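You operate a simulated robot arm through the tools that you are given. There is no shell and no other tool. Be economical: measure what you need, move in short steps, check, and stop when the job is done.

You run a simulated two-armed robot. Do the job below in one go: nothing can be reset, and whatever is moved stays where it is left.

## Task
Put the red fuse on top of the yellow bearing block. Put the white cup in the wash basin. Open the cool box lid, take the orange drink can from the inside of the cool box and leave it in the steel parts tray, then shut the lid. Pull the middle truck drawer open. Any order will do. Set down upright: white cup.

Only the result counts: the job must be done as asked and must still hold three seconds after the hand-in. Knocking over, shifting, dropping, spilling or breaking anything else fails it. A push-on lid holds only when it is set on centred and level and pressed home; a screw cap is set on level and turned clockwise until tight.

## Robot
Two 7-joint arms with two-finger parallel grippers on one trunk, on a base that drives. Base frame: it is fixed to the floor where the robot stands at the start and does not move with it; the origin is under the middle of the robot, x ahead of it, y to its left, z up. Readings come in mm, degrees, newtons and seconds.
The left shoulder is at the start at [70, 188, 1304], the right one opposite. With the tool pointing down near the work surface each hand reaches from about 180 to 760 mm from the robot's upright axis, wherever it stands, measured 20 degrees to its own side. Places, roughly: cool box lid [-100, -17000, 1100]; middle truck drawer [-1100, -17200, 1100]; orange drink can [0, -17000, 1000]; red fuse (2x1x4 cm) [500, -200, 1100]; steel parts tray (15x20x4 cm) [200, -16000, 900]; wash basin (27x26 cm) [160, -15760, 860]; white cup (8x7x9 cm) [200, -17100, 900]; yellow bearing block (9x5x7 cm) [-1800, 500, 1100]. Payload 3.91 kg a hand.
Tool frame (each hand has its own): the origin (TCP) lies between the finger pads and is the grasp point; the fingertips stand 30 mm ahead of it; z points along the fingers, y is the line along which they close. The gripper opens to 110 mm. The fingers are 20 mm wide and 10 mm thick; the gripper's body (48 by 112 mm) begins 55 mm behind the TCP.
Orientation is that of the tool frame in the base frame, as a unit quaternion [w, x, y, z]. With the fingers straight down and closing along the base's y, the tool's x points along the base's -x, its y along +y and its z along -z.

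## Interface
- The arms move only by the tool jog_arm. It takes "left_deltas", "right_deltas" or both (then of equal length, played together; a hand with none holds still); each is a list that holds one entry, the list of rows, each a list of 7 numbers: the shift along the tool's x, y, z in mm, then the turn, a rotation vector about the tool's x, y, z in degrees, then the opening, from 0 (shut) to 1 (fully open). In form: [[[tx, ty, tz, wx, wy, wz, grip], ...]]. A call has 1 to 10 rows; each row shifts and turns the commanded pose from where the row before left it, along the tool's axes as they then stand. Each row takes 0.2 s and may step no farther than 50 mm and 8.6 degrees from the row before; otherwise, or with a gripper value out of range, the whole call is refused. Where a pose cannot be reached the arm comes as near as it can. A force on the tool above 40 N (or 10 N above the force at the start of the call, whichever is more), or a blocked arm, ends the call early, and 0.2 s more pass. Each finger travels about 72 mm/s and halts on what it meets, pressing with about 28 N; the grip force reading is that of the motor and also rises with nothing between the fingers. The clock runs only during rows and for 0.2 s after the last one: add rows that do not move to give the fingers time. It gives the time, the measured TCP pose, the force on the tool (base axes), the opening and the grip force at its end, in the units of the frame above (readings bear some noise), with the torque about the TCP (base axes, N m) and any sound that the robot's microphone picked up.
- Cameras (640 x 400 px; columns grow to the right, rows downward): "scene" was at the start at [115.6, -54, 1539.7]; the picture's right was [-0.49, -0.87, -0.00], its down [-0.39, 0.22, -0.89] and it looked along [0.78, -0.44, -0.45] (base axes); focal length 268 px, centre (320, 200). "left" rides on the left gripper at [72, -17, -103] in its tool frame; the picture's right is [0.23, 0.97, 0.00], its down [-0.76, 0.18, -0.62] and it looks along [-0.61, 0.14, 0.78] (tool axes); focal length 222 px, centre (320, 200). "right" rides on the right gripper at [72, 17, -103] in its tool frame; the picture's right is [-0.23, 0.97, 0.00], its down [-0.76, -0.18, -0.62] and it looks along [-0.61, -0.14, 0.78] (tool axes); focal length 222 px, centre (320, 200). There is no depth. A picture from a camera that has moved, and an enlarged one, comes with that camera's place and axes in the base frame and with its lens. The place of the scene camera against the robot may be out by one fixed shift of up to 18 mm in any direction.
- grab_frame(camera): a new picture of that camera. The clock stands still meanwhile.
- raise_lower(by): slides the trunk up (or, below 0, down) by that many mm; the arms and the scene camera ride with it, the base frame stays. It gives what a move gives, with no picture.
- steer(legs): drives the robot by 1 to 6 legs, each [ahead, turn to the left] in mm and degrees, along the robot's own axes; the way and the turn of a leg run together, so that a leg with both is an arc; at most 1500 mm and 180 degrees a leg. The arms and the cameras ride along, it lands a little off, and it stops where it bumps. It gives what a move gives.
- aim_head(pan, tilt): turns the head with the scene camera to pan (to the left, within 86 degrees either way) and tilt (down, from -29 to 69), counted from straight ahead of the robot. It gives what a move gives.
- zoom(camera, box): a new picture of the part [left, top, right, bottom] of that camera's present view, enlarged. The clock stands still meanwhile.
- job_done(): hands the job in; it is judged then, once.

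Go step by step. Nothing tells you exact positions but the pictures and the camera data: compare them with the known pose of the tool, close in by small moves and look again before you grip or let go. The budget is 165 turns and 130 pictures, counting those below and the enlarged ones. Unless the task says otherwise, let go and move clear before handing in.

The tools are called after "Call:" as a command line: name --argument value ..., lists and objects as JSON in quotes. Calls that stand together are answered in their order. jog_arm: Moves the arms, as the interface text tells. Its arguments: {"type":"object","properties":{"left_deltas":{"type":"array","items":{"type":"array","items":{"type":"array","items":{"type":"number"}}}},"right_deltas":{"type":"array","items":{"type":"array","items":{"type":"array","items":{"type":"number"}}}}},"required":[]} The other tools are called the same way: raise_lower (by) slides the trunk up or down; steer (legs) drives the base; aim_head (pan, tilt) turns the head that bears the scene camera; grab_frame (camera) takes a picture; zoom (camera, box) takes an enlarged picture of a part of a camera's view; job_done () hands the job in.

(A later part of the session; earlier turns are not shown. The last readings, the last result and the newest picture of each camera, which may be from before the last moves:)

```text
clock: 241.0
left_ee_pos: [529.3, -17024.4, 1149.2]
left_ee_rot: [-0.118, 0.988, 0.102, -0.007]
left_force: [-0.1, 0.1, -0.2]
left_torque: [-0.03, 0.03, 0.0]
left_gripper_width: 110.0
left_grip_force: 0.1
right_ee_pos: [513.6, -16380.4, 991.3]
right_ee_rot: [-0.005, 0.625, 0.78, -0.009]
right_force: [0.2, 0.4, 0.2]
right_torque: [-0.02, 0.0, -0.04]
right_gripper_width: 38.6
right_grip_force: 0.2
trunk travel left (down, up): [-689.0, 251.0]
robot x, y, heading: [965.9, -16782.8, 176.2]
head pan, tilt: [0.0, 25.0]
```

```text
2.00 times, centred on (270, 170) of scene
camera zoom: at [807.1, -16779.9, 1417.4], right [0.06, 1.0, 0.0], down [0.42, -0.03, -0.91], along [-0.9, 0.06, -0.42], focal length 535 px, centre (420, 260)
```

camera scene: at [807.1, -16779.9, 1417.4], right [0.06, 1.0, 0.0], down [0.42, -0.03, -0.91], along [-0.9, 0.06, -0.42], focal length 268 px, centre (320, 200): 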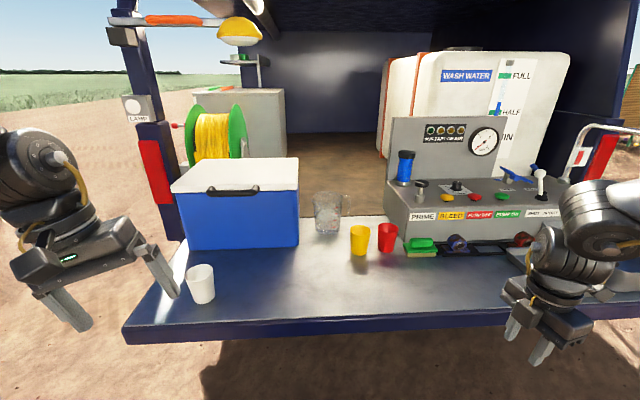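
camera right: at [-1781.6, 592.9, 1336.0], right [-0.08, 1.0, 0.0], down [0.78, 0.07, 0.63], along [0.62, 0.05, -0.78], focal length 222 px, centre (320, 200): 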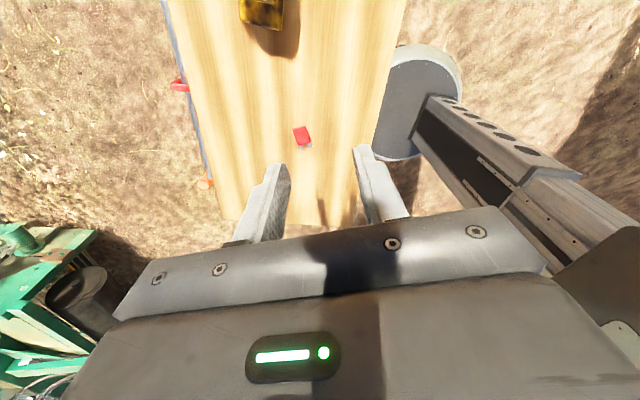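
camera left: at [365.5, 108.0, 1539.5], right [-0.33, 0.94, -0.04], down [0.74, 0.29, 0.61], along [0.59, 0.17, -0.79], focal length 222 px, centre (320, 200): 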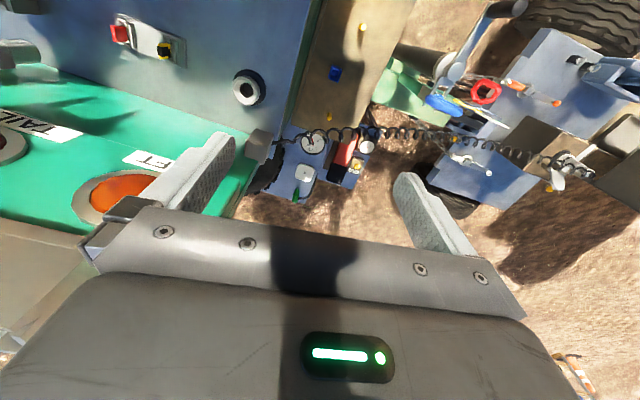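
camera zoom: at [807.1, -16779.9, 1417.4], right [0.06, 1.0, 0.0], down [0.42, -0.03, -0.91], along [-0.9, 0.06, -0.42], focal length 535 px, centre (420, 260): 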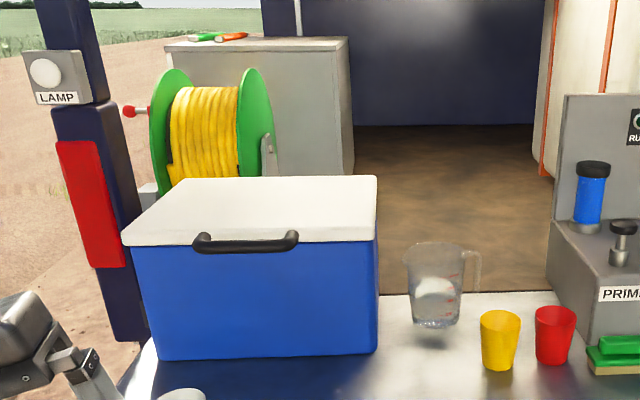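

Layout is clear. I straighten the left hand (fingers down) and drive 230 mm closer.

Call:
jog_arm --left_deltas '[[[0, 0, 0, -4.5, 0.3, 3.9, 1], [0, 0, 0, -4.5, 0.3, 3.9, 1], [0, 0, 0, -4.5, 0.3, 3.9, 1], [0, 0, 0, 0, 0, 0, 1]]]'

Call:
steer --legs '[[230, 0]]'

Call:
grab_frame --camera "left"

```text
clock: 242.0
left_ee_pos: [557.6, -16984.8, 1140.0]
left_ee_rot: [-0.001, 1.0, 0.001, 0.0]
left_force: [0.1, 0.0, 0.2]
left_torque: [0.04, -0.01, -0.03]
left_gripper_width: 110.2
left_grip_force: 0.2
left hand out of reach, approached as far as the arm can: row 1, 2, 3
right_ee_pos: [514.9, -16380.2, 990.9]
right_ee_rot: [-0.005, 0.626, 0.78, -0.008]
right_force: [0.5, -0.6, 0.3]
right_torque: [-0.01, 0.01, 0.0]
right_gripper_width: 38.7
right_grip_force: 0.0
trunk travel left (down, up): [-689.0, 251.0]
robot x, y, heading: [962.8, -16784.4, 176.1]
head pan, tilt: [0.0, 25.0]
```

```text
clock: 243.7
left_ee_pos: [326.8, -16968.9, 1141.1]
left_ee_rot: [-0.002, 1.0, 0.001, 0.0]
left_force: [0.6, -0.5, -0.7]
left_torque: [-0.01, 0.0, -0.01]
left_gripper_width: 110.2
left_grip_force: 0.1
right_ee_pos: [281.3, -16364.6, 991.3]
right_ee_rot: [-0.006, 0.625, 0.78, -0.008]
right_force: [0.5, 0.4, 0.7]
right_torque: [0.05, -0.01, -0.05]
right_gripper_width: 38.7
right_grip_force: 0.1
trunk travel left (down, up): [-689.0, 251.0]
robot x, y, heading: [730.9, -16765.2, 176.4]
head pan, tilt: [0.0, 25.0]
```

```text
53 pictures are left
camera left: at [398.5, -16951.6, 1243.9], right [0.23, -0.97, 0.0], down [-0.76, -0.18, 0.62], along [-0.61, -0.14, -0.78], focal length 222 px, centre (320, 200)
```

left: 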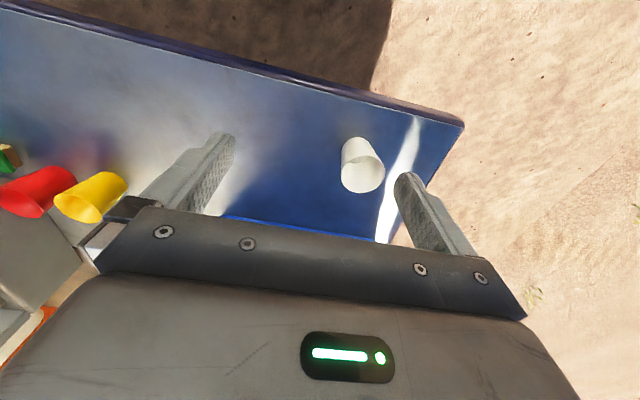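

Cup is near [250,-17050]. Move the left hand above it and look again.

Call:
jog_arm --left_deltas '[[[-24, 27, 13, 0, 0, 0, 1], [-24, 27, 13, 0, 0, 0, 1], [-24, 27, 13, 0, 0, 0, 1], [0, 0, 0, 0, 0, 0, 1]]]'

Call:
grab_frame --camera "left"

Call:
grab_frame --camera "scene"

```text
clock: 244.7
left_ee_pos: [316.1, -16976.0, 1087.9]
left_ee_rot: [-0.001, 1.0, 0.002, -0.001]
left_force: [0.6, 0.2, 0.8]
left_torque: [-0.01, 0.01, 0.02]
left_gripper_width: 110.1
left_grip_force: 0.2
left hand out of reach, approached as far as the arm can: row 1, 2, 3
right_ee_pos: [281.8, -16364.1, 992.7]
right_ee_rot: [-0.006, 0.626, 0.78, -0.009]
right_force: [0.5, -0.1, -0.4]
right_torque: [-0.01, 0.03, -0.02]
right_gripper_width: 38.7
right_grip_force: 0.2
trunk travel left (down, up): [-689.0, 251.0]
robot x, y, heading: [729.8, -16763.3, 176.4]
head pan, tilt: [0.0, 25.0]
```

```text
52 pictures are left
camera left: at [388.9, -16957.7, 1191.7], right [0.23, -0.97, 0.0], down [-0.76, -0.18, 0.62], along [-0.61, -0.14, -0.78], focal length 222 px, centre (320, 200)
```

left: 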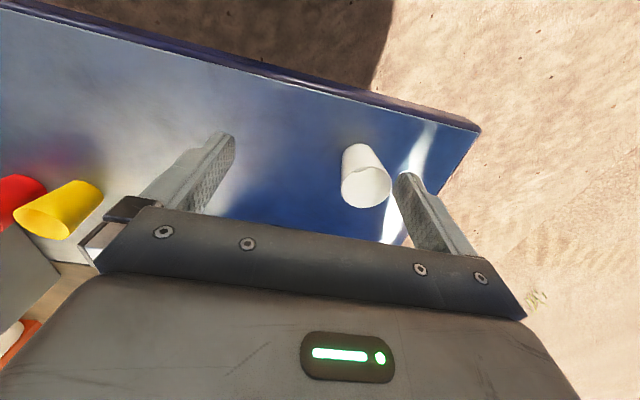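

```text
51 pictures are left
camera scene: at [574.8, -16765.2, 1417.5], right [0.06, 1.0, 0.0], down [0.42, -0.03, -0.91], along [-0.9, 0.06, -0.42], focal length 268 px, centre (320, 200)
```

scene: 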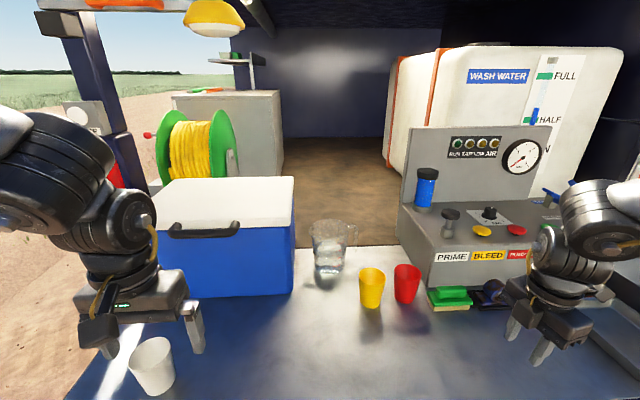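

Left hand needs counter-clockwise yaw for this spot. I rotate 40° and shift above the cup.

Call:
jog_arm --left_deltas '[[[0, 0, 0, 0, 0, -8, 1], [0, 0, 0, 0, 0, -8, 1], [0, 0, 0, 0, 0, -8, 1], [0, 0, 0, 0, 0, -8, 1], [0, 0, 0, 0, 0, -8, 1], [-40, 6, 0, 0, 0, 0, 1], [-40, 6, 0, 0, 0, 0, 1], [0, 0, 0, 0, 0, 0, 1]]]'

Call:
grab_frame --camera "left"

```text
clock: 246.5
left_ee_pos: [263.4, -17038.0, 1089.1]
left_ee_rot: [-0.001, 0.939, 0.343, 0.0]
left_force: [-0.5, 0.4, -0.3]
left_torque: [0.01, 0.01, 0.0]
left_gripper_width: 110.0
left_grip_force: 0.0
right_ee_pos: [282.0, -16363.4, 991.7]
right_ee_rot: [-0.005, 0.625, 0.78, -0.009]
right_force: [0.0, 0.4, -0.5]
right_torque: [-0.06, 0.02, 0.03]
right_gripper_width: 38.2
right_grip_force: 0.0
trunk travel left (down, up): [-689.0, 251.0]
robot x, y, heading: [730.8, -16768.3, 176.4]
head pan, tilt: [0.0, 25.0]
```

```text
50 pictures are left
camera left: at [307.3, -16977.5, 1192.1], right [0.8, -0.6, 0.0], down [-0.47, -0.63, 0.62], along [-0.37, -0.5, -0.78], focal length 222 px, centre (320, 200)
```

left: 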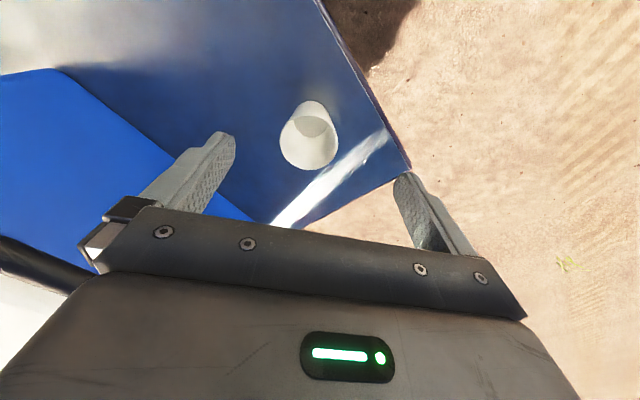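

Cup centre ≈ [226,-17064], rim z≈928. Shift and descend.

Call:
jog_arm --left_deltas '[[[-45, -4, 0, 0, 0, 0, 1], [0, 0, 40, 0, 0, 0, 1], [0, 0, 40, 0, 0, 0, 1], [0, 0, 0, 0, 0, 0, 1]]]'

Call:
grab_frame --camera "left"

```text
clock: 247.5
left_ee_pos: [225.3, -17060.5, 1006.0]
left_ee_rot: [-0.002, 0.939, 0.343, 0.0]
left_force: [-0.3, -0.4, -0.3]
left_torque: [0.03, 0.04, 0.0]
left_gripper_width: 110.0
left_grip_force: 0.0
right_ee_pos: [283.3, -16364.3, 991.0]
right_ee_rot: [-0.006, 0.625, 0.78, -0.009]
right_force: [-0.2, -0.7, -0.7]
right_torque: [-0.02, 0.02, 0.04]
right_gripper_width: 38.4
right_grip_force: 0.0
trunk travel left (down, up): [-689.0, 251.0]
robot x, y, heading: [733.5, -16765.5, 176.4]
head pan, tilt: [0.0, 25.0]
```

```text
49 pictures are left
camera left: at [269.2, -17000.2, 1110.4], right [0.8, -0.6, 0.0], down [-0.47, -0.63, 0.62], along [-0.37, -0.5, -0.78], focal length 222 px, centre (320, 200)
```

left: 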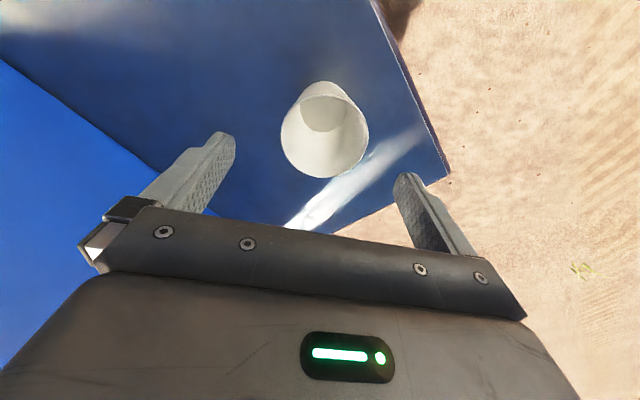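

Aligned to a few mm; descend to grasp height and close.

Call:
jog_arm --left_deltas '[[[-1, 4, 29, 0, 0, 0, 1], [0, 0, 29, 0, 0, 0, 1], [0, 0, 29, 0, 0, 0, 1], [0, 0, 28, 0, 0, 0, 1], [0, 0, 0, 0, 0, 0, 1]]]'

Call:
grab_frame --camera "left"

```text
clock: 248.7
left_ee_pos: [228.3, -17062.0, 889.6]
left_ee_rot: [-0.002, 0.939, 0.343, 0.001]
left_force: [0.9, -0.4, -0.1]
left_torque: [-0.02, 0.0, 0.0]
left_gripper_width: 109.9
left_grip_force: 0.1
right_ee_pos: [282.5, -16364.7, 990.1]
right_ee_rot: [-0.006, 0.625, 0.78, -0.008]
right_force: [-0.5, 0.3, 0.4]
right_torque: [-0.01, -0.01, -0.03]
right_gripper_width: 38.3
right_grip_force: 0.1
trunk travel left (down, up): [-689.0, 251.0]
robot x, y, heading: [733.9, -16765.4, 176.4]
head pan, tilt: [0.0, 25.0]
```

```text
48 pictures are left
camera left: at [272.0, -17001.5, 994.2], right [0.8, -0.6, 0.0], down [-0.47, -0.63, 0.62], along [-0.37, -0.5, -0.78], focal length 222 px, centre (320, 200)
```

left: 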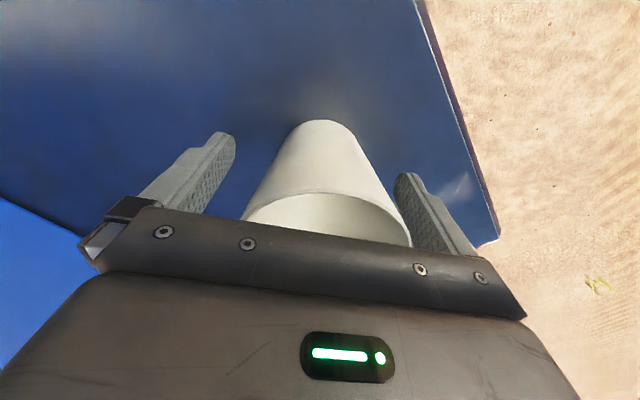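

Cup is between the fingers, upright. Close gently and lift.

Call:
jog_arm --left_deltas '[[[0, 0, 0, 0, 0, 0, 0.75], [0, 0, 0, 0, 0, 0, 0.62], [0, 0, 0, 0, 0, 0, 0.5], [0, 0, 0, 0, 0, 0, 0.4], [0, 0, 0, 0, 0, 0, 0.4], [0, 0, 0, 0, 0, 0, 0.4]]]'

Call:
jog_arm --left_deltas '[[[0, 0, -5, 0, 0, 0, 0.4], [0, 0, -15, 0, 0, 0, 0.4], [0, 0, -30, 0, 0, 0, 0.4], [0, 0, -40, 0, 0, 0, 0.4], [0, 0, -40, 0, 0, 0, 0.4], [0, 0, -40, 0, 0, 0, 0.4], [0, 0, 0, 0, 0, 0, 0.4]]]'

Call:
grab_frame --camera "left"

```text
clock: 250.1
left_ee_pos: [226.3, -17062.4, 890.1]
left_ee_rot: [-0.001, 0.94, 0.342, 0.001]
left_force: [0.0, 1.3, 0.7]
left_torque: [0.0, 0.0, 0.01]
left_gripper_width: 67.0
left_grip_force: 28.3
right_ee_pos: [280.6, -16365.0, 990.4]
right_ee_rot: [-0.006, 0.625, 0.78, -0.008]
right_force: [-0.1, 0.1, -0.5]
right_torque: [0.01, 0.0, 0.01]
right_gripper_width: 38.6
right_grip_force: 0.1
trunk travel left (down, up): [-689.0, 251.0]
robot x, y, heading: [730.3, -16764.3, 176.2]
head pan, tilt: [0.0, 25.0]
```

```text
clock: 251.7
left_ee_pos: [226.8, -17063.6, 1063.9]
left_ee_rot: [-0.001, 0.939, 0.343, 0.001]
left_force: [-0.3, -0.2, 0.0]
left_torque: [0.03, 0.03, -0.01]
left_gripper_width: 67.1
left_grip_force: 28.4
right_ee_pos: [280.6, -16364.8, 991.0]
right_ee_rot: [-0.005, 0.625, 0.781, -0.008]
right_force: [-0.6, 0.6, 0.8]
right_torque: [0.01, 0.01, -0.01]
right_gripper_width: 38.6
right_grip_force: 0.2
trunk travel left (down, up): [-689.0, 251.0]
robot x, y, heading: [729.0, -16767.9, 176.3]
head pan, tilt: [0.0, 25.0]
```

```text
47 pictures are left
camera left: at [271.7, -17003.8, 1166.6], right [0.8, -0.6, 0.0], down [-0.47, -0.63, 0.62], along [-0.37, -0.5, -0.78], focal length 222 px, centre (320, 200)
```

left: 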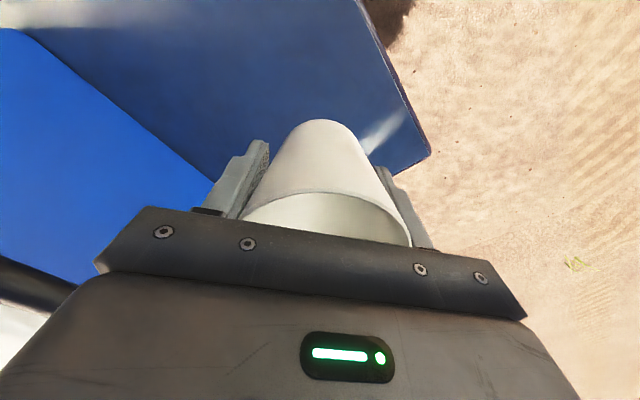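

Cup is held. I back out, drive along to the basin end, and face the truck again.

Call:
steer --legs '[[-320, 0], [0, -87], [1300, 0], [0, 88]]'

Call:
aim_head --pan 0 --tilt 32

Call:
grab_frame --camera "scene"

```text
clock: 267.3
left_ee_pos: [528.8, -15843.1, 1062.6]
left_ee_rot: [-0.001, 0.927, 0.375, 0.0]
left_force: [0.2, 0.1, -0.1]
left_torque: [-0.02, 0.01, 0.01]
left_gripper_width: 66.6
left_grip_force: 28.3
right_ee_pos: [534.6, -15144.7, 990.3]
right_ee_rot: [-0.006, 0.599, 0.801, -0.008]
right_force: [-0.4, -0.6, 0.3]
right_torque: [0.02, 0.03, -0.02]
right_gripper_width: 38.7
right_grip_force: 0.1
trunk travel left (down, up): [-689.0, 251.0]
robot x, y, heading: [1007.2, -15516.1, -179.7]
head pan, tilt: [0.0, 25.0]
```

```text
clock: 267.9
left_ee_pos: [528.7, -15844.8, 1063.1]
left_ee_rot: [-0.001, 0.928, 0.374, 0.0]
left_force: [-0.1, -0.1, -1.2]
left_torque: [0.0, -0.01, 0.01]
left_gripper_width: 66.6
left_grip_force: 27.8
right_ee_pos: [535.6, -15144.3, 990.7]
right_ee_rot: [-0.005, 0.599, 0.801, -0.008]
right_force: [0.1, 0.4, -0.2]
right_torque: [0.01, 0.0, -0.02]
right_gripper_width: 38.4
right_grip_force: 0.1
trunk travel left (down, up): [-689.0, 251.0]
robot x, y, heading: [1012.6, -15510.6, -179.7]
head pan, tilt: [0.0, 32.0]
```

```text
46 pictures are left
camera scene: at [855.9, -15522.9, 1406.3], right [0.0, 1.0, 0.0], down [0.53, 0.0, -0.85], along [-0.85, 0.0, -0.53], focal length 268 px, centre (320, 200)
```

scene: 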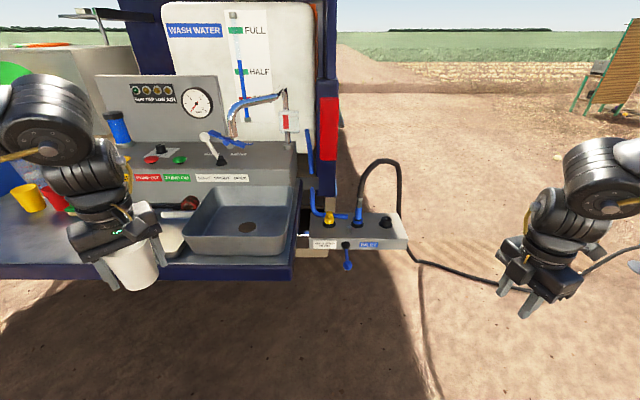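

Basin centre ≈ [165,-15765]. Check the faucet spout relative to it before moving in.

Call:
zoom --camera "scene" --box '[150, 70, 350, 270]'

```text
2.00 times, centred on (250, 170) of scene
camera zoom: at [855.9, -15522.9, 1406.3], right [0.0, 1.0, 0.0], down [0.53, 0.0, -0.85], along [-0.85, 0.0, -0.53], focal length 535 px, centre (460, 260)
```

zoom: 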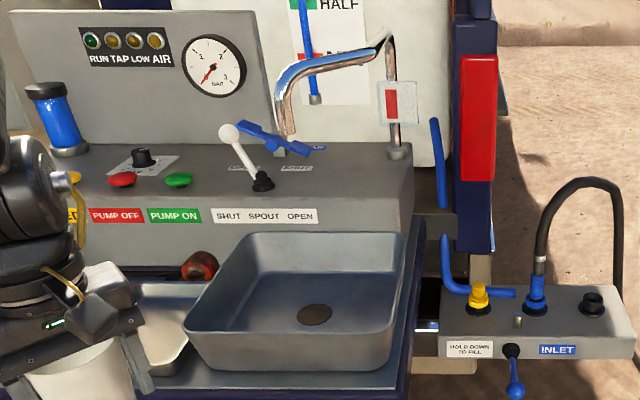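

Faucet is well behind the basin; rim z≈930. Drive in.

Call:
steer --legs '[[285, 0]]'

Call:
grab_frame --camera "left"

```text
clock: 269.9
left_ee_pos: [243.9, -15848.6, 1063.8]
left_ee_rot: [-0.001, 0.927, 0.375, 0.0]
left_force: [-0.5, 0.7, -0.2]
left_torque: [-0.02, 0.0, 0.02]
left_gripper_width: 66.6
left_grip_force: 28.0
right_ee_pos: [248.6, -15146.6, 990.8]
right_ee_rot: [-0.005, 0.597, 0.802, -0.009]
right_force: [-0.6, 0.3, 0.1]
right_torque: [0.02, 0.01, 0.01]
right_gripper_width: 38.7
right_grip_force: 0.0
trunk travel left (down, up): [-689.0, 251.0]
robot x, y, heading: [726.5, -15512.5, -179.5]
head pan, tilt: [0.0, 32.0]
```

```text
44 pictures are left
camera left: at [285.0, -15784.8, 1167.0], right [0.84, -0.54, 0.0], down [-0.42, -0.66, 0.62], along [-0.34, -0.52, -0.78], focal length 222 px, centre (320, 200)
```

left: 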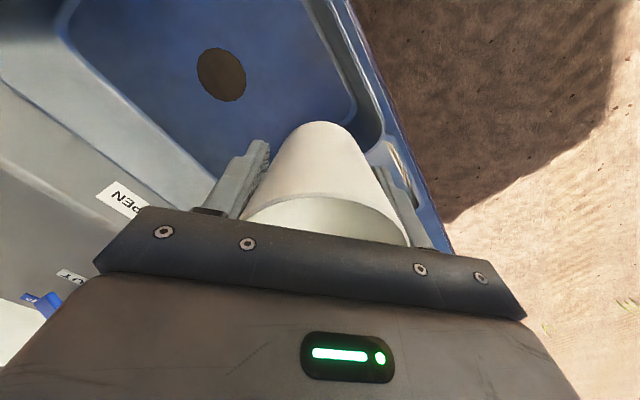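

Drain at [161,-15759] confirms it. Move the cup over the basin floor and lower.

Call:
jog_arm --left_deltas '[[[3, -31, 0, 0, 0, 0, 0.4], [3, -31, 0, 0, 0, 0, 0.4], [3, -32, 0, 0, 0, 0, 0.4], [0, 0, 40, 0, 0, 0, 0.4], [0, 0, 40, 0, 0, 0, 0.4], [0, 0, 40, 0, 0, 0, 0.4], [0, 0, 10, 0, 0, 0, 0.4], [0, 0, 0, 0, 0, 0, 0.4]]]'

Call:
grab_frame --camera "left"

```text
clock: 271.7
left_ee_pos: [196.6, -15784.1, 937.0]
left_ee_rot: [-0.008, 0.925, 0.379, -0.004]
left_force: [-0.6, -0.2, -0.6]
left_torque: [-0.01, 0.05, 0.04]
left_gripper_width: 66.6
left_grip_force: 27.4
right_ee_pos: [259.0, -15156.6, 1000.4]
right_ee_rot: [-0.013, 0.598, 0.802, -0.008]
right_force: [-0.2, -0.4, -0.2]
right_torque: [0.0, 0.01, -0.01]
right_gripper_width: 38.6
right_grip_force: 0.1
trunk travel left (down, up): [-689.0, 251.0]
robot x, y, heading: [724.4, -15514.5, -179.2]
head pan, tilt: [0.0, 32.0]
```

```text
43 pictures are left
camera left: at [236.9, -15720.9, 1040.0], right [0.84, -0.54, -0.02], down [-0.41, -0.67, 0.62], along [-0.34, -0.52, -0.78], focal length 222 px, centre (320, 200)
```

left: 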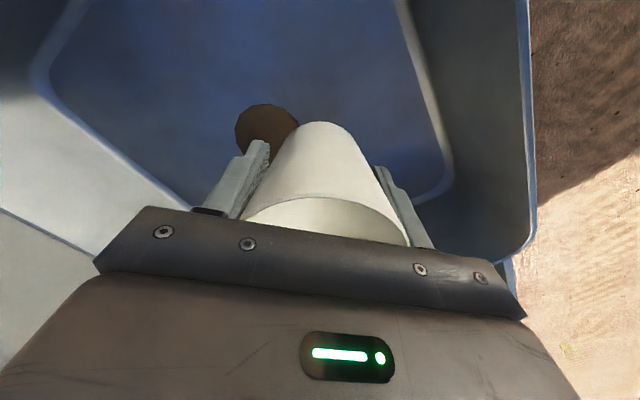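

Both hands shifted ~10 mm, suggesting some arm link is touching something; I check the scene.

Call:
aim_head --pan 15 --tilt 35

Call:
grab_frame --camera "scene"

```text
clock: 272.5
left_ee_pos: [196.3, -15783.5, 935.4]
left_ee_rot: [-0.008, 0.926, 0.377, -0.003]
left_force: [0.2, 0.0, -1.7]
left_torque: [0.0, 0.0, -0.02]
left_gripper_width: 66.4
left_grip_force: 28.0
right_ee_pos: [259.3, -15155.8, 1000.3]
right_ee_rot: [-0.014, 0.597, 0.802, -0.008]
right_force: [-0.1, -0.2, 0.8]
right_torque: [-0.03, 0.0, -0.04]
right_gripper_width: 37.9
right_grip_force: 0.0
trunk travel left (down, up): [-689.0, 251.0]
robot x, y, heading: [720.0, -15515.7, -178.7]
head pan, tilt: [15.0, 35.0]
```

```text
42 pictures are left
camera scene: at [591.9, -15563.1, 1402.9], right [-0.28, 0.96, 0.01], down [0.54, 0.17, -0.82], along [-0.79, -0.22, -0.57], focal length 268 px, centre (320, 200)
```

scene: 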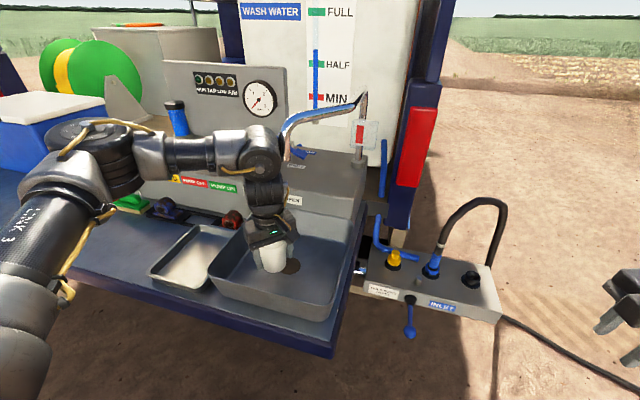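

The faucet spout tip is actually over the basin centre ([146,-15761,1170]) and my wrist leans on it. I slide the hand away to the front-left part of the basin.

Call:
jog_arm --left_deltas '[[[-5, 20, 0, 0, 0, 0, 0.4], [-5, 20, 0, 0, 0, 0, 0.4], [0, 0, 0, 0, 0, 0, 0.4]]]'

Call:
zoom --camera "scene" --box '[180, 80, 400, 300]'

Call:
grab_frame --camera "left"

```text
clock: 273.3
left_ee_pos: [210.0, -15812.3, 932.8]
left_ee_rot: [0.0, 0.925, 0.379, 0.0]
left_force: [-0.1, 1.1, -0.6]
left_torque: [-0.01, -0.02, -0.01]
left_gripper_width: 66.4
left_grip_force: 27.7
right_ee_pos: [246.2, -15150.4, 991.1]
right_ee_rot: [-0.004, 0.595, 0.803, -0.009]
right_force: [0.2, 0.3, 0.2]
right_torque: [-0.01, 0.0, 0.01]
right_gripper_width: 38.4
right_grip_force: 0.0
trunk travel left (down, up): [-689.0, 251.0]
robot x, y, heading: [724.5, -15513.2, -179.1]
head pan, tilt: [15.0, 35.0]
```

```text
1.82 times, centred on (290, 190) of scene
camera zoom: at [574.5, -15547.8, 1401.5], right [-0.27, 0.96, 0.0], down [0.55, 0.16, -0.82], along [-0.79, -0.22, -0.57], focal length 487 px, centre (374, 218)
```

zoom: 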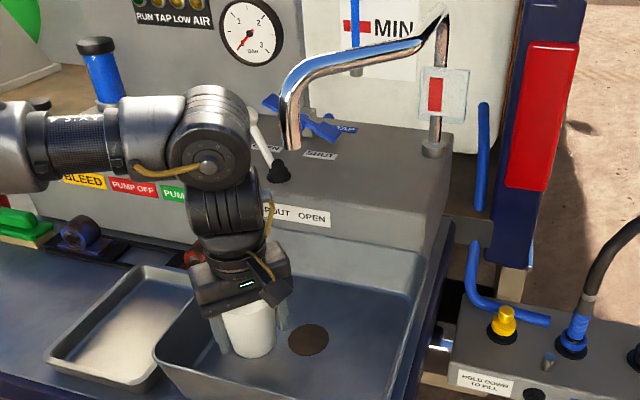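

```text
40 pictures are left
camera left: at [250.1, -15749.5, 1037.2], right [0.84, -0.53, 0.0], down [-0.42, -0.66, 0.62], along [-0.33, -0.53, -0.78], focal length 222 px, centre (320, 200)
```

left: 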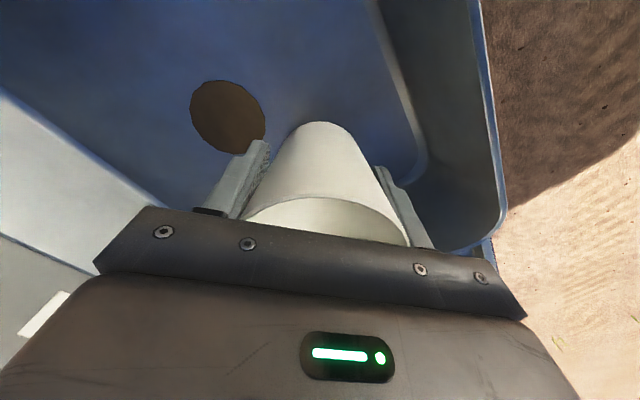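

Free again, everything looks intact. Lower the cup in small steps to the floor of the basin.

Call:
jog_arm --left_deltas '[[[0, 0, 10, 0, 0, 0, 0.4], [0, 0, 0, 0, 0, 0, 0.4]]]'

Call:
jog_arm --left_deltas '[[[0, 0, 5, 0, 0, 0, 0.4], [0, 0, 0, 0, 0, 0, 0.4]]]'

Call:
jog_arm --left_deltas '[[[0, 0, 5, 0, 0, 0, 0.4], [0, 0, 0, 0, 0, 0, 0.4]]]'

```text
clock: 273.9
left_ee_pos: [209.8, -15812.6, 925.0]
left_ee_rot: [-0.002, 0.926, 0.378, 0.0]
left_force: [0.3, -0.4, 0.3]
left_torque: [0.0, 0.02, 0.04]
left_gripper_width: 66.4
left_grip_force: 27.7
right_ee_pos: [245.8, -15150.4, 990.6]
right_ee_rot: [-0.005, 0.595, 0.803, -0.009]
right_force: [-0.1, 0.0, -0.2]
right_torque: [0.0, -0.05, 0.0]
right_gripper_width: 38.3
right_grip_force: 0.1
trunk travel left (down, up): [-689.0, 251.0]
robot x, y, heading: [725.4, -15516.1, -179.3]
head pan, tilt: [15.0, 35.0]
```

```text
clock: 274.5
left_ee_pos: [209.2, -15812.4, 918.1]
left_ee_rot: [-0.002, 0.926, 0.379, 0.0]
left_force: [0.5, -0.2, -0.6]
left_torque: [-0.01, -0.01, 0.01]
left_gripper_width: 66.6
left_grip_force: 27.9
right_ee_pos: [246.7, -15151.4, 991.7]
right_ee_rot: [-0.005, 0.595, 0.804, -0.008]
right_force: [0.0, 0.0, -0.1]
right_torque: [0.0, 0.02, 0.03]
right_gripper_width: 38.5
right_grip_force: 0.1
trunk travel left (down, up): [-689.0, 251.0]
robot x, y, heading: [722.0, -15513.6, -179.1]
head pan, tilt: [15.0, 35.0]
```

```text
clock: 275.1
left_ee_pos: [210.0, -15812.1, 913.2]
left_ee_rot: [-0.001, 0.925, 0.379, 0.001]
left_force: [-1.2, -0.9, -0.6]
left_torque: [0.02, 0.02, 0.01]
left_gripper_width: 66.1
left_grip_force: 27.6
right_ee_pos: [246.1, -15151.5, 990.3]
right_ee_rot: [-0.006, 0.595, 0.803, -0.009]
right_force: [-0.2, 0.0, 0.7]
right_torque: [-0.03, 0.0, 0.02]
right_gripper_width: 38.4
right_grip_force: 0.0
trunk travel left (down, up): [-689.0, 251.0]
robot x, y, heading: [721.3, -15513.4, -179.0]
head pan, tilt: [15.0, 35.0]
```

Call:
jog_arm --left_deltas '[[[0, 0, 4, 0, 0, 0, 0.4], [0, 0, 0, 0, 0, 0, 0.4]]]'

Call:
jog_arm --left_deltas '[[[0, 0, 4, 0, 0, 0, 0.4], [0, 0, 0, 0, 0, 0, 0.4]]]'

Call:
jog_arm --left_deltas '[[[0, 0, 4, 0, 0, 0, 0.4], [0, 0, 0, 0, 0, 0, 0.4]]]'

```text
clock: 275.7
left_ee_pos: [209.5, -15813.5, 909.4]
left_ee_rot: [-0.001, 0.926, 0.379, 0.001]
left_force: [0.4, 0.1, -1.1]
left_torque: [0.01, -0.02, 0.02]
left_gripper_width: 66.3
left_grip_force: 28.3
right_ee_pos: [246.6, -15150.8, 991.6]
right_ee_rot: [-0.005, 0.595, 0.804, -0.008]
right_force: [-0.1, -0.2, -0.1]
right_torque: [0.02, 0.01, -0.01]
right_gripper_width: 38.4
right_grip_force: 0.1
trunk travel left (down, up): [-689.0, 251.0]
robot x, y, heading: [723.0, -15514.9, -179.3]
head pan, tilt: [15.0, 35.0]
```

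```text
clock: 276.3
left_ee_pos: [207.5, -15812.9, 907.1]
left_ee_rot: [-0.001, 0.926, 0.378, 0.0]
left_force: [-0.2, -0.1, -0.4]
left_torque: [0.04, -0.03, 0.03]
left_gripper_width: 66.7
left_grip_force: 27.9
right_ee_pos: [246.6, -15150.8, 991.7]
right_ee_rot: [-0.005, 0.594, 0.804, -0.009]
right_force: [0.1, 0.1, -0.7]
right_torque: [0.01, -0.02, 0.0]
right_gripper_width: 38.6
right_grip_force: 0.1
trunk travel left (down, up): [-689.0, 251.0]
robot x, y, heading: [724.2, -15514.4, -179.1]
head pan, tilt: [15.0, 35.0]
```

```text
clock: 276.9
left_ee_pos: [209.1, -15813.5, 901.9]
left_ee_rot: [-0.002, 0.926, 0.377, 0.001]
left_force: [-0.1, 0.1, -0.5]
left_torque: [-0.02, -0.01, 0.02]
left_gripper_width: 66.5
left_grip_force: 27.9
right_ee_pos: [247.0, -15150.2, 991.1]
right_ee_rot: [-0.005, 0.595, 0.803, -0.008]
right_force: [0.0, -0.2, -0.2]
right_torque: [0.02, 0.0, -0.04]
right_gripper_width: 38.5
right_grip_force: 0.1
trunk travel left (down, up): [-689.0, 251.0]
robot x, y, heading: [725.6, -15512.8, -179.3]
head pan, tilt: [15.0, 35.0]
```

Call:
jog_arm --left_deltas '[[[0, 0, 4, 0, 0, 0, 0.4], [0, 0, 0, 0, 0, 0, 0.4]]]'

Call:
jog_arm --left_deltas '[[[0, 0, 4, 0, 0, 0, 0.4], [0, 0, 0, 0, 0, 0, 0.4]]]'

Call:
jog_arm --left_deltas '[[[0, 0, 3, 0, 0, 0, 0.4], [0, 0, 0, 0, 0, 0, 0.4]]]'

Call:
zoom --camera "left" --box '[180, 80, 500, 280]'

```text
clock: 277.5
left_ee_pos: [207.9, -15812.5, 898.0]
left_ee_rot: [-0.001, 0.926, 0.379, 0.001]
left_force: [-0.1, -1.5, -0.3]
left_torque: [-0.01, -0.01, 0.02]
left_gripper_width: 66.5
left_grip_force: 28.2
right_ee_pos: [244.8, -15150.9, 991.1]
right_ee_rot: [-0.005, 0.595, 0.804, -0.009]
right_force: [-0.7, 0.2, 0.5]
right_torque: [-0.02, -0.02, -0.04]
right_gripper_width: 38.4
right_grip_force: 0.2
trunk travel left (down, up): [-689.0, 251.0]
robot x, y, heading: [724.4, -15515.7, -179.1]
head pan, tilt: [15.0, 35.0]
```

```text
clock: 278.1
left_ee_pos: [209.5, -15813.9, 895.5]
left_ee_rot: [-0.002, 0.925, 0.379, 0.0]
left_force: [-1.8, -1.3, 10.9]
left_torque: [-0.04, 0.01, -0.03]
left_gripper_width: 66.4
left_grip_force: 27.8
right_ee_pos: [245.8, -15150.8, 990.9]
right_ee_rot: [-0.005, 0.595, 0.804, -0.008]
right_force: [0.6, 0.3, 0.9]
right_torque: [0.0, -0.01, 0.01]
right_gripper_width: 38.2
right_grip_force: 0.2
trunk travel left (down, up): [-689.0, 251.0]
robot x, y, heading: [723.1, -15518.0, -179.2]
head pan, tilt: [15.0, 35.0]
```

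```text
clock: 278.7
left_ee_pos: [209.3, -15813.1, 891.5]
left_ee_rot: [-0.002, 0.926, 0.378, 0.0]
left_force: [-1.7, -1.4, 21.7]
left_torque: [0.06, -0.01, -0.02]
left_gripper_width: 66.4
left_grip_force: 27.6
right_ee_pos: [247.7, -15150.1, 990.6]
right_ee_rot: [-0.005, 0.594, 0.804, -0.01]
right_force: [0.2, 0.8, -0.4]
right_torque: [0.02, 0.02, -0.05]
right_gripper_width: 38.5
right_grip_force: 0.0
trunk travel left (down, up): [-689.0, 251.0]
robot x, y, heading: [726.3, -15517.2, -179.2]
head pan, tilt: [15.0, 35.0]
```

```text
2.00 times, centred on (340, 180) of left
camera zoom: at [248.9, -15749.1, 996.0], right [0.84, -0.54, 0.0], down [-0.42, -0.66, 0.62], along [-0.34, -0.52, -0.78], focal length 444 px, centre (280, 240)
```

zoom: 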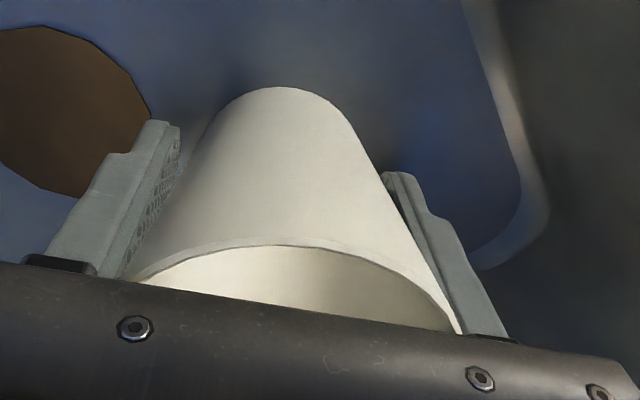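

Cup stands on the basin floor. Ease up 2 mm, open to let go, and withdraw upward.

Call:
jog_arm --left_deltas '[[[0, 0, -2, 0, 0, 0, 0.55], [0, 0, 0, 0, 0, 0, 0.72], [0, 0, 0, 0, 0, 0, 0.85], [0, 0, 0, 0, 0, 0, 0.85]]]'

Call:
jog_arm --left_deltas '[[[0, 0, -20, 0, 0, 0, 0.85], [0, 0, -30, 0, 0, 0, 0.85], [0, 0, -40, 0, 0, 0, 0.85], [0, 0, -40, 0, 0, 0, 0.85], [0, 0, -40, 0, 0, 0, 0.85], [0, 0, 0, 0, 0, 0, 0.85]]]'

Call:
grab_frame --camera "left"

```text
clock: 279.7
left_ee_pos: [207.5, -15814.3, 892.8]
left_ee_rot: [-0.001, 0.926, 0.378, 0.001]
left_force: [0.0, -0.1, 0.6]
left_torque: [-0.02, -0.01, 0.01]
left_gripper_width: 93.5
left_grip_force: 0.0
right_ee_pos: [245.4, -15151.7, 990.9]
right_ee_rot: [-0.005, 0.595, 0.803, -0.009]
right_force: [-0.6, -0.3, 0.1]
right_torque: [0.02, -0.01, -0.02]
right_gripper_width: 38.3
right_grip_force: 0.0
trunk travel left (down, up): [-689.0, 251.0]
robot x, y, heading: [724.0, -15514.9, -179.0]
head pan, tilt: [15.0, 35.0]
```

```text
clock: 281.1
left_ee_pos: [208.5, -15815.7, 1062.4]
left_ee_rot: [-0.001, 0.926, 0.378, 0.001]
left_force: [-0.5, -0.9, -0.1]
left_torque: [-0.03, -0.03, 0.0]
left_gripper_width: 93.4
left_grip_force: 0.0
right_ee_pos: [245.6, -15152.2, 989.9]
right_ee_rot: [-0.006, 0.595, 0.803, -0.009]
right_force: [-0.3, 0.6, -0.2]
right_torque: [0.0, -0.04, 0.0]
right_gripper_width: 38.4
right_grip_force: 0.0
trunk travel left (down, up): [-689.0, 251.0]
robot x, y, heading: [724.9, -15516.7, -179.1]
head pan, tilt: [15.0, 35.0]
```

```text
38 pictures are left
camera left: at [249.6, -15752.6, 1165.8], right [0.84, -0.54, 0.0], down [-0.42, -0.66, 0.62], along [-0.33, -0.52, -0.78], focal length 222 px, centre (320, 200)
```

left: 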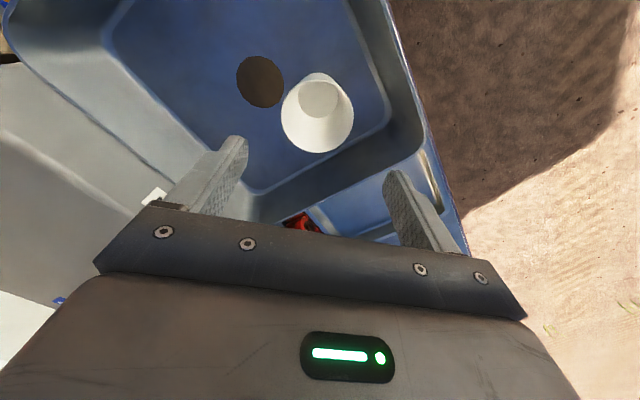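

The cup stands upright in the basin. Now back to the cool box end, facing the truck.

Call:
steer --legs '[[-300, 0], [0, 89], [1310, 0], [0, -90], [300, 0]]'

Call:
aim_head --pan 12 --tilt 25

Call:
grab_frame --camera "scene"

```text
clock: 298.6
left_ee_pos: [220.1, -17100.5, 1062.1]
left_ee_rot: [0.0, 0.929, 0.37, 0.0]
left_force: [-0.8, 0.0, 0.3]
left_torque: [-0.05, -0.01, 0.01]
left_gripper_width: 93.4
left_grip_force: 0.0
right_ee_pos: [270.9, -16437.7, 991.4]
right_ee_rot: [-0.006, 0.603, 0.798, -0.009]
right_force: [0.8, 0.5, -0.6]
right_torque: [0.05, -0.01, 0.02]
right_gripper_width: 38.6
right_grip_force: 0.0
trunk travel left (down, up): [-689.0, 251.0]
robot x, y, heading: [742.9, -16814.2, 179.8]
head pan, tilt: [15.0, 35.0]
```

```text
clock: 299.3
left_ee_pos: [219.0, -17101.3, 1061.8]
left_ee_rot: [-0.001, 0.929, 0.371, 0.0]
left_force: [0.5, -0.1, 0.4]
left_torque: [0.02, -0.01, -0.04]
left_gripper_width: 93.6
left_grip_force: 0.1
right_ee_pos: [268.3, -16437.4, 990.7]
right_ee_rot: [-0.007, 0.603, 0.798, -0.007]
right_force: [-0.6, 0.0, 0.3]
right_torque: [-0.01, 0.0, -0.01]
right_gripper_width: 38.6
right_grip_force: 0.1
trunk travel left (down, up): [-689.0, 251.0]
robot x, y, heading: [743.0, -16815.5, 180.1]
head pan, tilt: [12.0, 25.0]
```

```text
37 pictures are left
camera scene: at [585.6, -16839.1, 1417.2], right [-0.21, 0.98, 0.0], down [0.41, 0.09, -0.91], along [-0.89, -0.19, -0.42], focal length 268 px, centre (320, 200)
```

scene: 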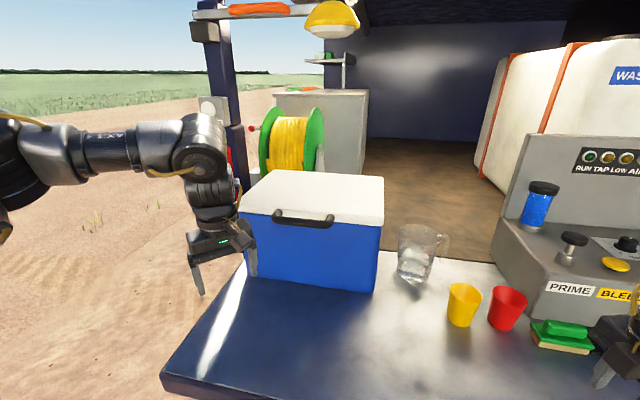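

Call:
zoom --camera "scene" --box '[230, 160, 390, 260]'

```text
4.00 times, centred on (310, 210) of scene
camera zoom: at [585.6, -16839.1, 1417.2], right [-0.21, 0.98, 0.0], down [0.41, 0.09, -0.91], along [-0.89, -0.19, -0.42], focal length 1071 px, centre (360, 160)
```

zoom: 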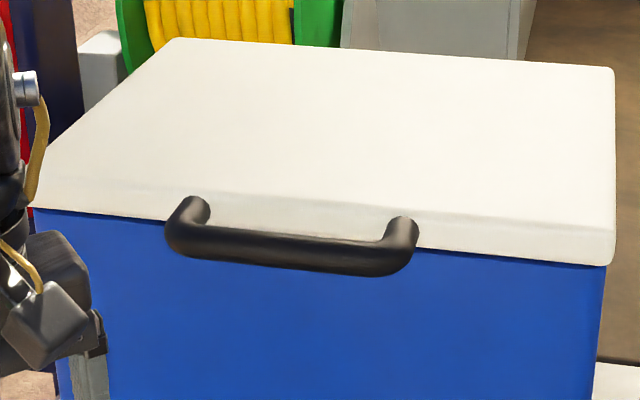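

The handle is a forward-protruding bar on the lid front. I'll grip it from above with the left hand (closing along x). Raise and turn the left hand, then drive closer.

Call:
jog_arm --left_deltas '[[[0, 0, -40, 0, 0, 0, 0.7], [0, 0, -40, 0, 0, 0, 0.7], [0, 0, -40, 0, 0, -7, 0.7], [0, 0, 0, 0, 0, -8, 0.7], [0, 0, 0, 0, 0, -8, 0.7], [0, 0, 0, 0, 0, -8, 0.7], [0, 0, 0, 0, 0, -8, 0.7], [0, 0, 0, 0, 0, -7, 0.7], [0, 0, 0, 0, 0, 0, 0.7]]]'

Call:
steer --legs '[[120, 0]]'

Call:
grab_frame --camera "left"

```text
clock: 301.3
left_ee_pos: [221.6, -17100.7, 1181.5]
left_ee_rot: [0.0, 0.71, 0.704, 0.0]
left_force: [-0.3, -0.1, -0.1]
left_torque: [0.01, -0.03, 0.01]
left_gripper_width: 76.9
left_grip_force: 0.1
right_ee_pos: [271.8, -16436.7, 991.1]
right_ee_rot: [-0.005, 0.603, 0.798, -0.008]
right_force: [-0.5, 0.1, -0.4]
right_torque: [0.0, -0.04, 0.02]
right_gripper_width: 38.6
right_grip_force: 0.0
trunk travel left (down, up): [-689.0, 251.0]
robot x, y, heading: [739.4, -16813.3, 179.7]
head pan, tilt: [12.0, 25.0]
```

```text
clock: 302.6
left_ee_pos: [101.4, -17101.5, 1181.9]
left_ee_rot: [-0.001, 0.712, 0.702, 0.0]
left_force: [-0.5, 0.5, -0.5]
left_torque: [-0.02, -0.05, 0.02]
left_gripper_width: 77.0
left_grip_force: 0.1
right_ee_pos: [149.6, -16437.3, 991.2]
right_ee_rot: [-0.005, 0.603, 0.798, -0.009]
right_force: [0.7, 0.0, 0.0]
right_torque: [-0.01, -0.01, -0.01]
right_gripper_width: 38.4
right_grip_force: 0.1
trunk travel left (down, up): [-689.0, 251.0]
robot x, y, heading: [618.5, -16810.0, 179.8]
head pan, tilt: [12.0, 25.0]
```

```text
35 pictures are left
camera left: at [84.3, -17028.4, 1286.5], right [0.98, 0.22, 0.0], down [0.17, -0.77, 0.62], along [0.13, -0.61, -0.78], focal length 222 px, centre (320, 200)
```

left: 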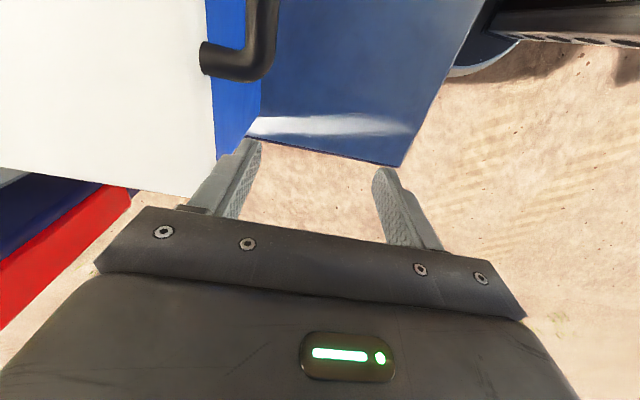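

Bar at about x≈43, z≈1088; only ~20 mm gap behind it, so I use a 26 mm opening. Move above and verify.

Call:
jog_arm --left_deltas '[[[31, -30, 5, 0, 0, 0, 0.24], [30, -29, 5, 0, 0, 0, 0.24], [0, 0, 10, 0, 0, 0, 0.24], [0, 0, 0, 0, 0, 0, 0.24], [0, 0, 0, 0, 0, 0, 0.24]]]'

Call:
grab_frame --camera "left"

Call:
zoom --camera "scene" --box '[230, 140, 430, 290]'

```text
clock: 303.8
left_ee_pos: [38.9, -17038.5, 1162.4]
left_ee_rot: [-0.001, 0.711, 0.704, 0.001]
left_force: [-0.8, 0.1, -0.1]
left_torque: [0.01, -0.01, -0.02]
left_gripper_width: 26.4
left_grip_force: 0.1
right_ee_pos: [147.5, -16437.2, 990.4]
right_ee_rot: [-0.005, 0.603, 0.798, -0.008]
right_force: [-0.4, 0.7, -0.9]
right_torque: [0.0, -0.05, 0.01]
right_gripper_width: 38.4
right_grip_force: 0.1
trunk travel left (down, up): [-689.0, 251.0]
robot x, y, heading: [621.8, -16810.7, 179.8]
head pan, tilt: [12.0, 25.0]
```

```text
34 pictures are left
camera left: at [23.3, -16965.2, 1266.8], right [0.98, 0.22, 0.0], down [0.17, -0.76, 0.62], along [0.13, -0.61, -0.78], focal length 222 px, centre (320, 200)
```

left: 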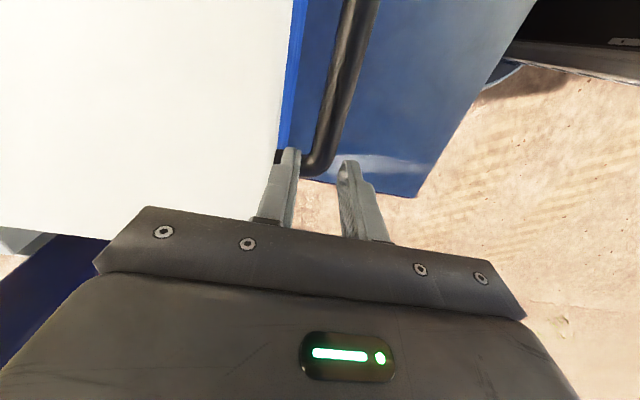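

```text
2.67 times, centred on (330, 215) of scene
camera zoom: at [464.2, -16837.9, 1417.3], right [-0.21, 0.98, 0.0], down [0.41, 0.09, -0.91], along [-0.89, -0.19, -0.42], focal length 714 px, centre (293, 160)
```

zoom: 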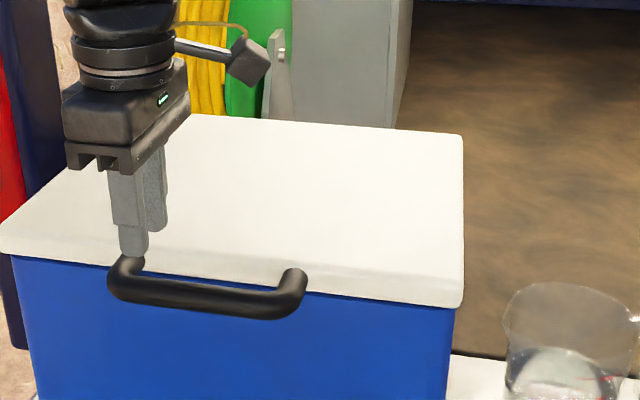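

Shift 35 mm along the bar to keep off its bend, then descend around it.

Call:
jog_arm --left_deltas '[[[35, 2, 0, 0, 0, 0, 0.24], [0, 0, 25, 0, 0, 0, 0.24], [0, 0, 25, 0, 0, 0, 0.24], [0, 0, 10, 0, 0, 0, 0.24], [0, 0, 0, 0, 0, 0, 0.24]]]'

Call:
zoom --camera "scene" --box '[250, 180, 370, 255]'

```text
clock: 305.0
left_ee_pos: [44.1, -17006.1, 1101.5]
left_ee_rot: [-0.002, 0.711, 0.703, 0.001]
left_force: [0.1, -0.3, 0.6]
left_torque: [0.03, -0.02, -0.01]
left_gripper_width: 26.4
left_grip_force: 0.1
right_ee_pos: [147.3, -16438.3, 991.8]
right_ee_rot: [-0.005, 0.602, 0.798, -0.008]
right_force: [-0.4, 0.5, 0.2]
right_torque: [0.03, 0.03, 0.0]
right_gripper_width: 38.4
right_grip_force: 0.0
trunk travel left (down, up): [-689.0, 251.0]
robot x, y, heading: [619.2, -16812.0, 179.9]
head pan, tilt: [12.0, 25.0]
```

```text
5.33 times, centred on (310, 218) of scene
camera zoom: at [464.8, -16839.5, 1417.4], right [-0.21, 0.98, 0.0], down [0.41, 0.09, -0.91], along [-0.89, -0.19, -0.42], focal length 1428 px, centre (373, 107)
```

zoom: 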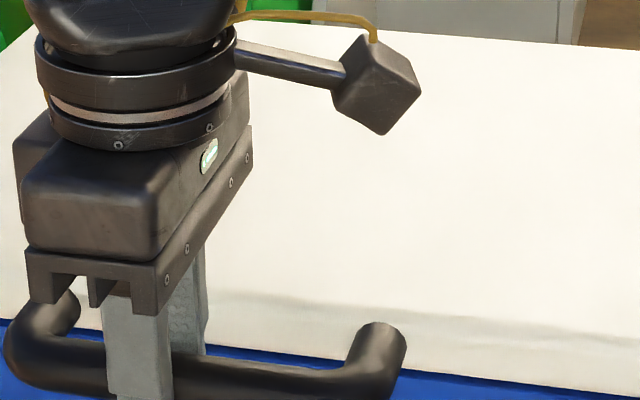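

The fingers straddle the bar. Close and start lifting along the lid's arc.

Call:
jog_arm --left_deltas '[[[0, 0, 0, 0, 0, 0, 0.1], [0, 0, 0, 0, 0, 0, 0.05], [0, 0, 0, 0, 0, 0, 0.05]]]'

Call:
jog_arm --left_deltas '[[[0, -0.5, -15, 0, 0, 0, 0.05], [0, -1.5, -15, 0, 0, 0, 0.05], [0, -3, -15, 0, 0, 0, 0.05], [0, 0, 0, 0, 0, 0, 0.05]]]'

Call:
grab_frame --camera "scene"

```text
clock: 305.8
left_ee_pos: [44.9, -17006.6, 1102.9]
left_ee_rot: [-0.002, 0.711, 0.704, 0.001]
left_force: [-2.0, -2.6, 0.5]
left_torque: [0.05, 0.03, 0.25]
left_gripper_width: 21.7
left_grip_force: 45.2
right_ee_pos: [147.1, -16437.9, 991.9]
right_ee_rot: [-0.005, 0.602, 0.798, -0.009]
right_force: [0.1, -0.2, 0.2]
right_torque: [0.04, -0.02, 0.0]
right_gripper_width: 38.5
right_grip_force: 0.0
trunk travel left (down, up): [-689.0, 251.0]
robot x, y, heading: [617.7, -16812.3, 179.7]
head pan, tilt: [12.0, 25.0]
```

```text
clock: 306.8
left_ee_pos: [43.8, -17006.7, 1150.0]
left_ee_rot: [-0.002, 0.711, 0.703, -0.001]
left_force: [20.1, 1.6, 0.3]
left_torque: [0.03, -0.12, 0.28]
left_gripper_width: 21.5
left_grip_force: 44.8
right_ee_pos: [151.4, -16438.5, 992.8]
right_ee_rot: [-0.007, 0.603, 0.798, -0.01]
right_force: [0.8, 0.7, 0.0]
right_torque: [0.04, 0.04, 0.01]
right_gripper_width: 38.6
right_grip_force: 0.0
trunk travel left (down, up): [-689.0, 251.0]
robot x, y, heading: [619.9, -16808.1, 179.8]
head pan, tilt: [12.0, 25.0]
```

```text
31 pictures are left
camera scene: at [470.1, -16838.4, 1418.0], right [-0.21, 0.98, 0.0], down [0.41, 0.09, -0.91], along [-0.89, -0.19, -0.42], focal length 268 px, centre (320, 200)
```

scene: 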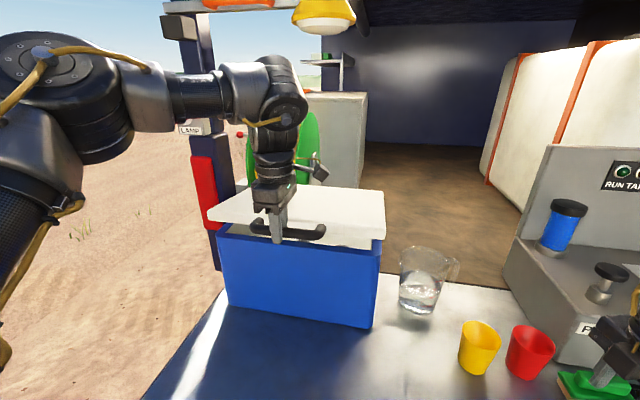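

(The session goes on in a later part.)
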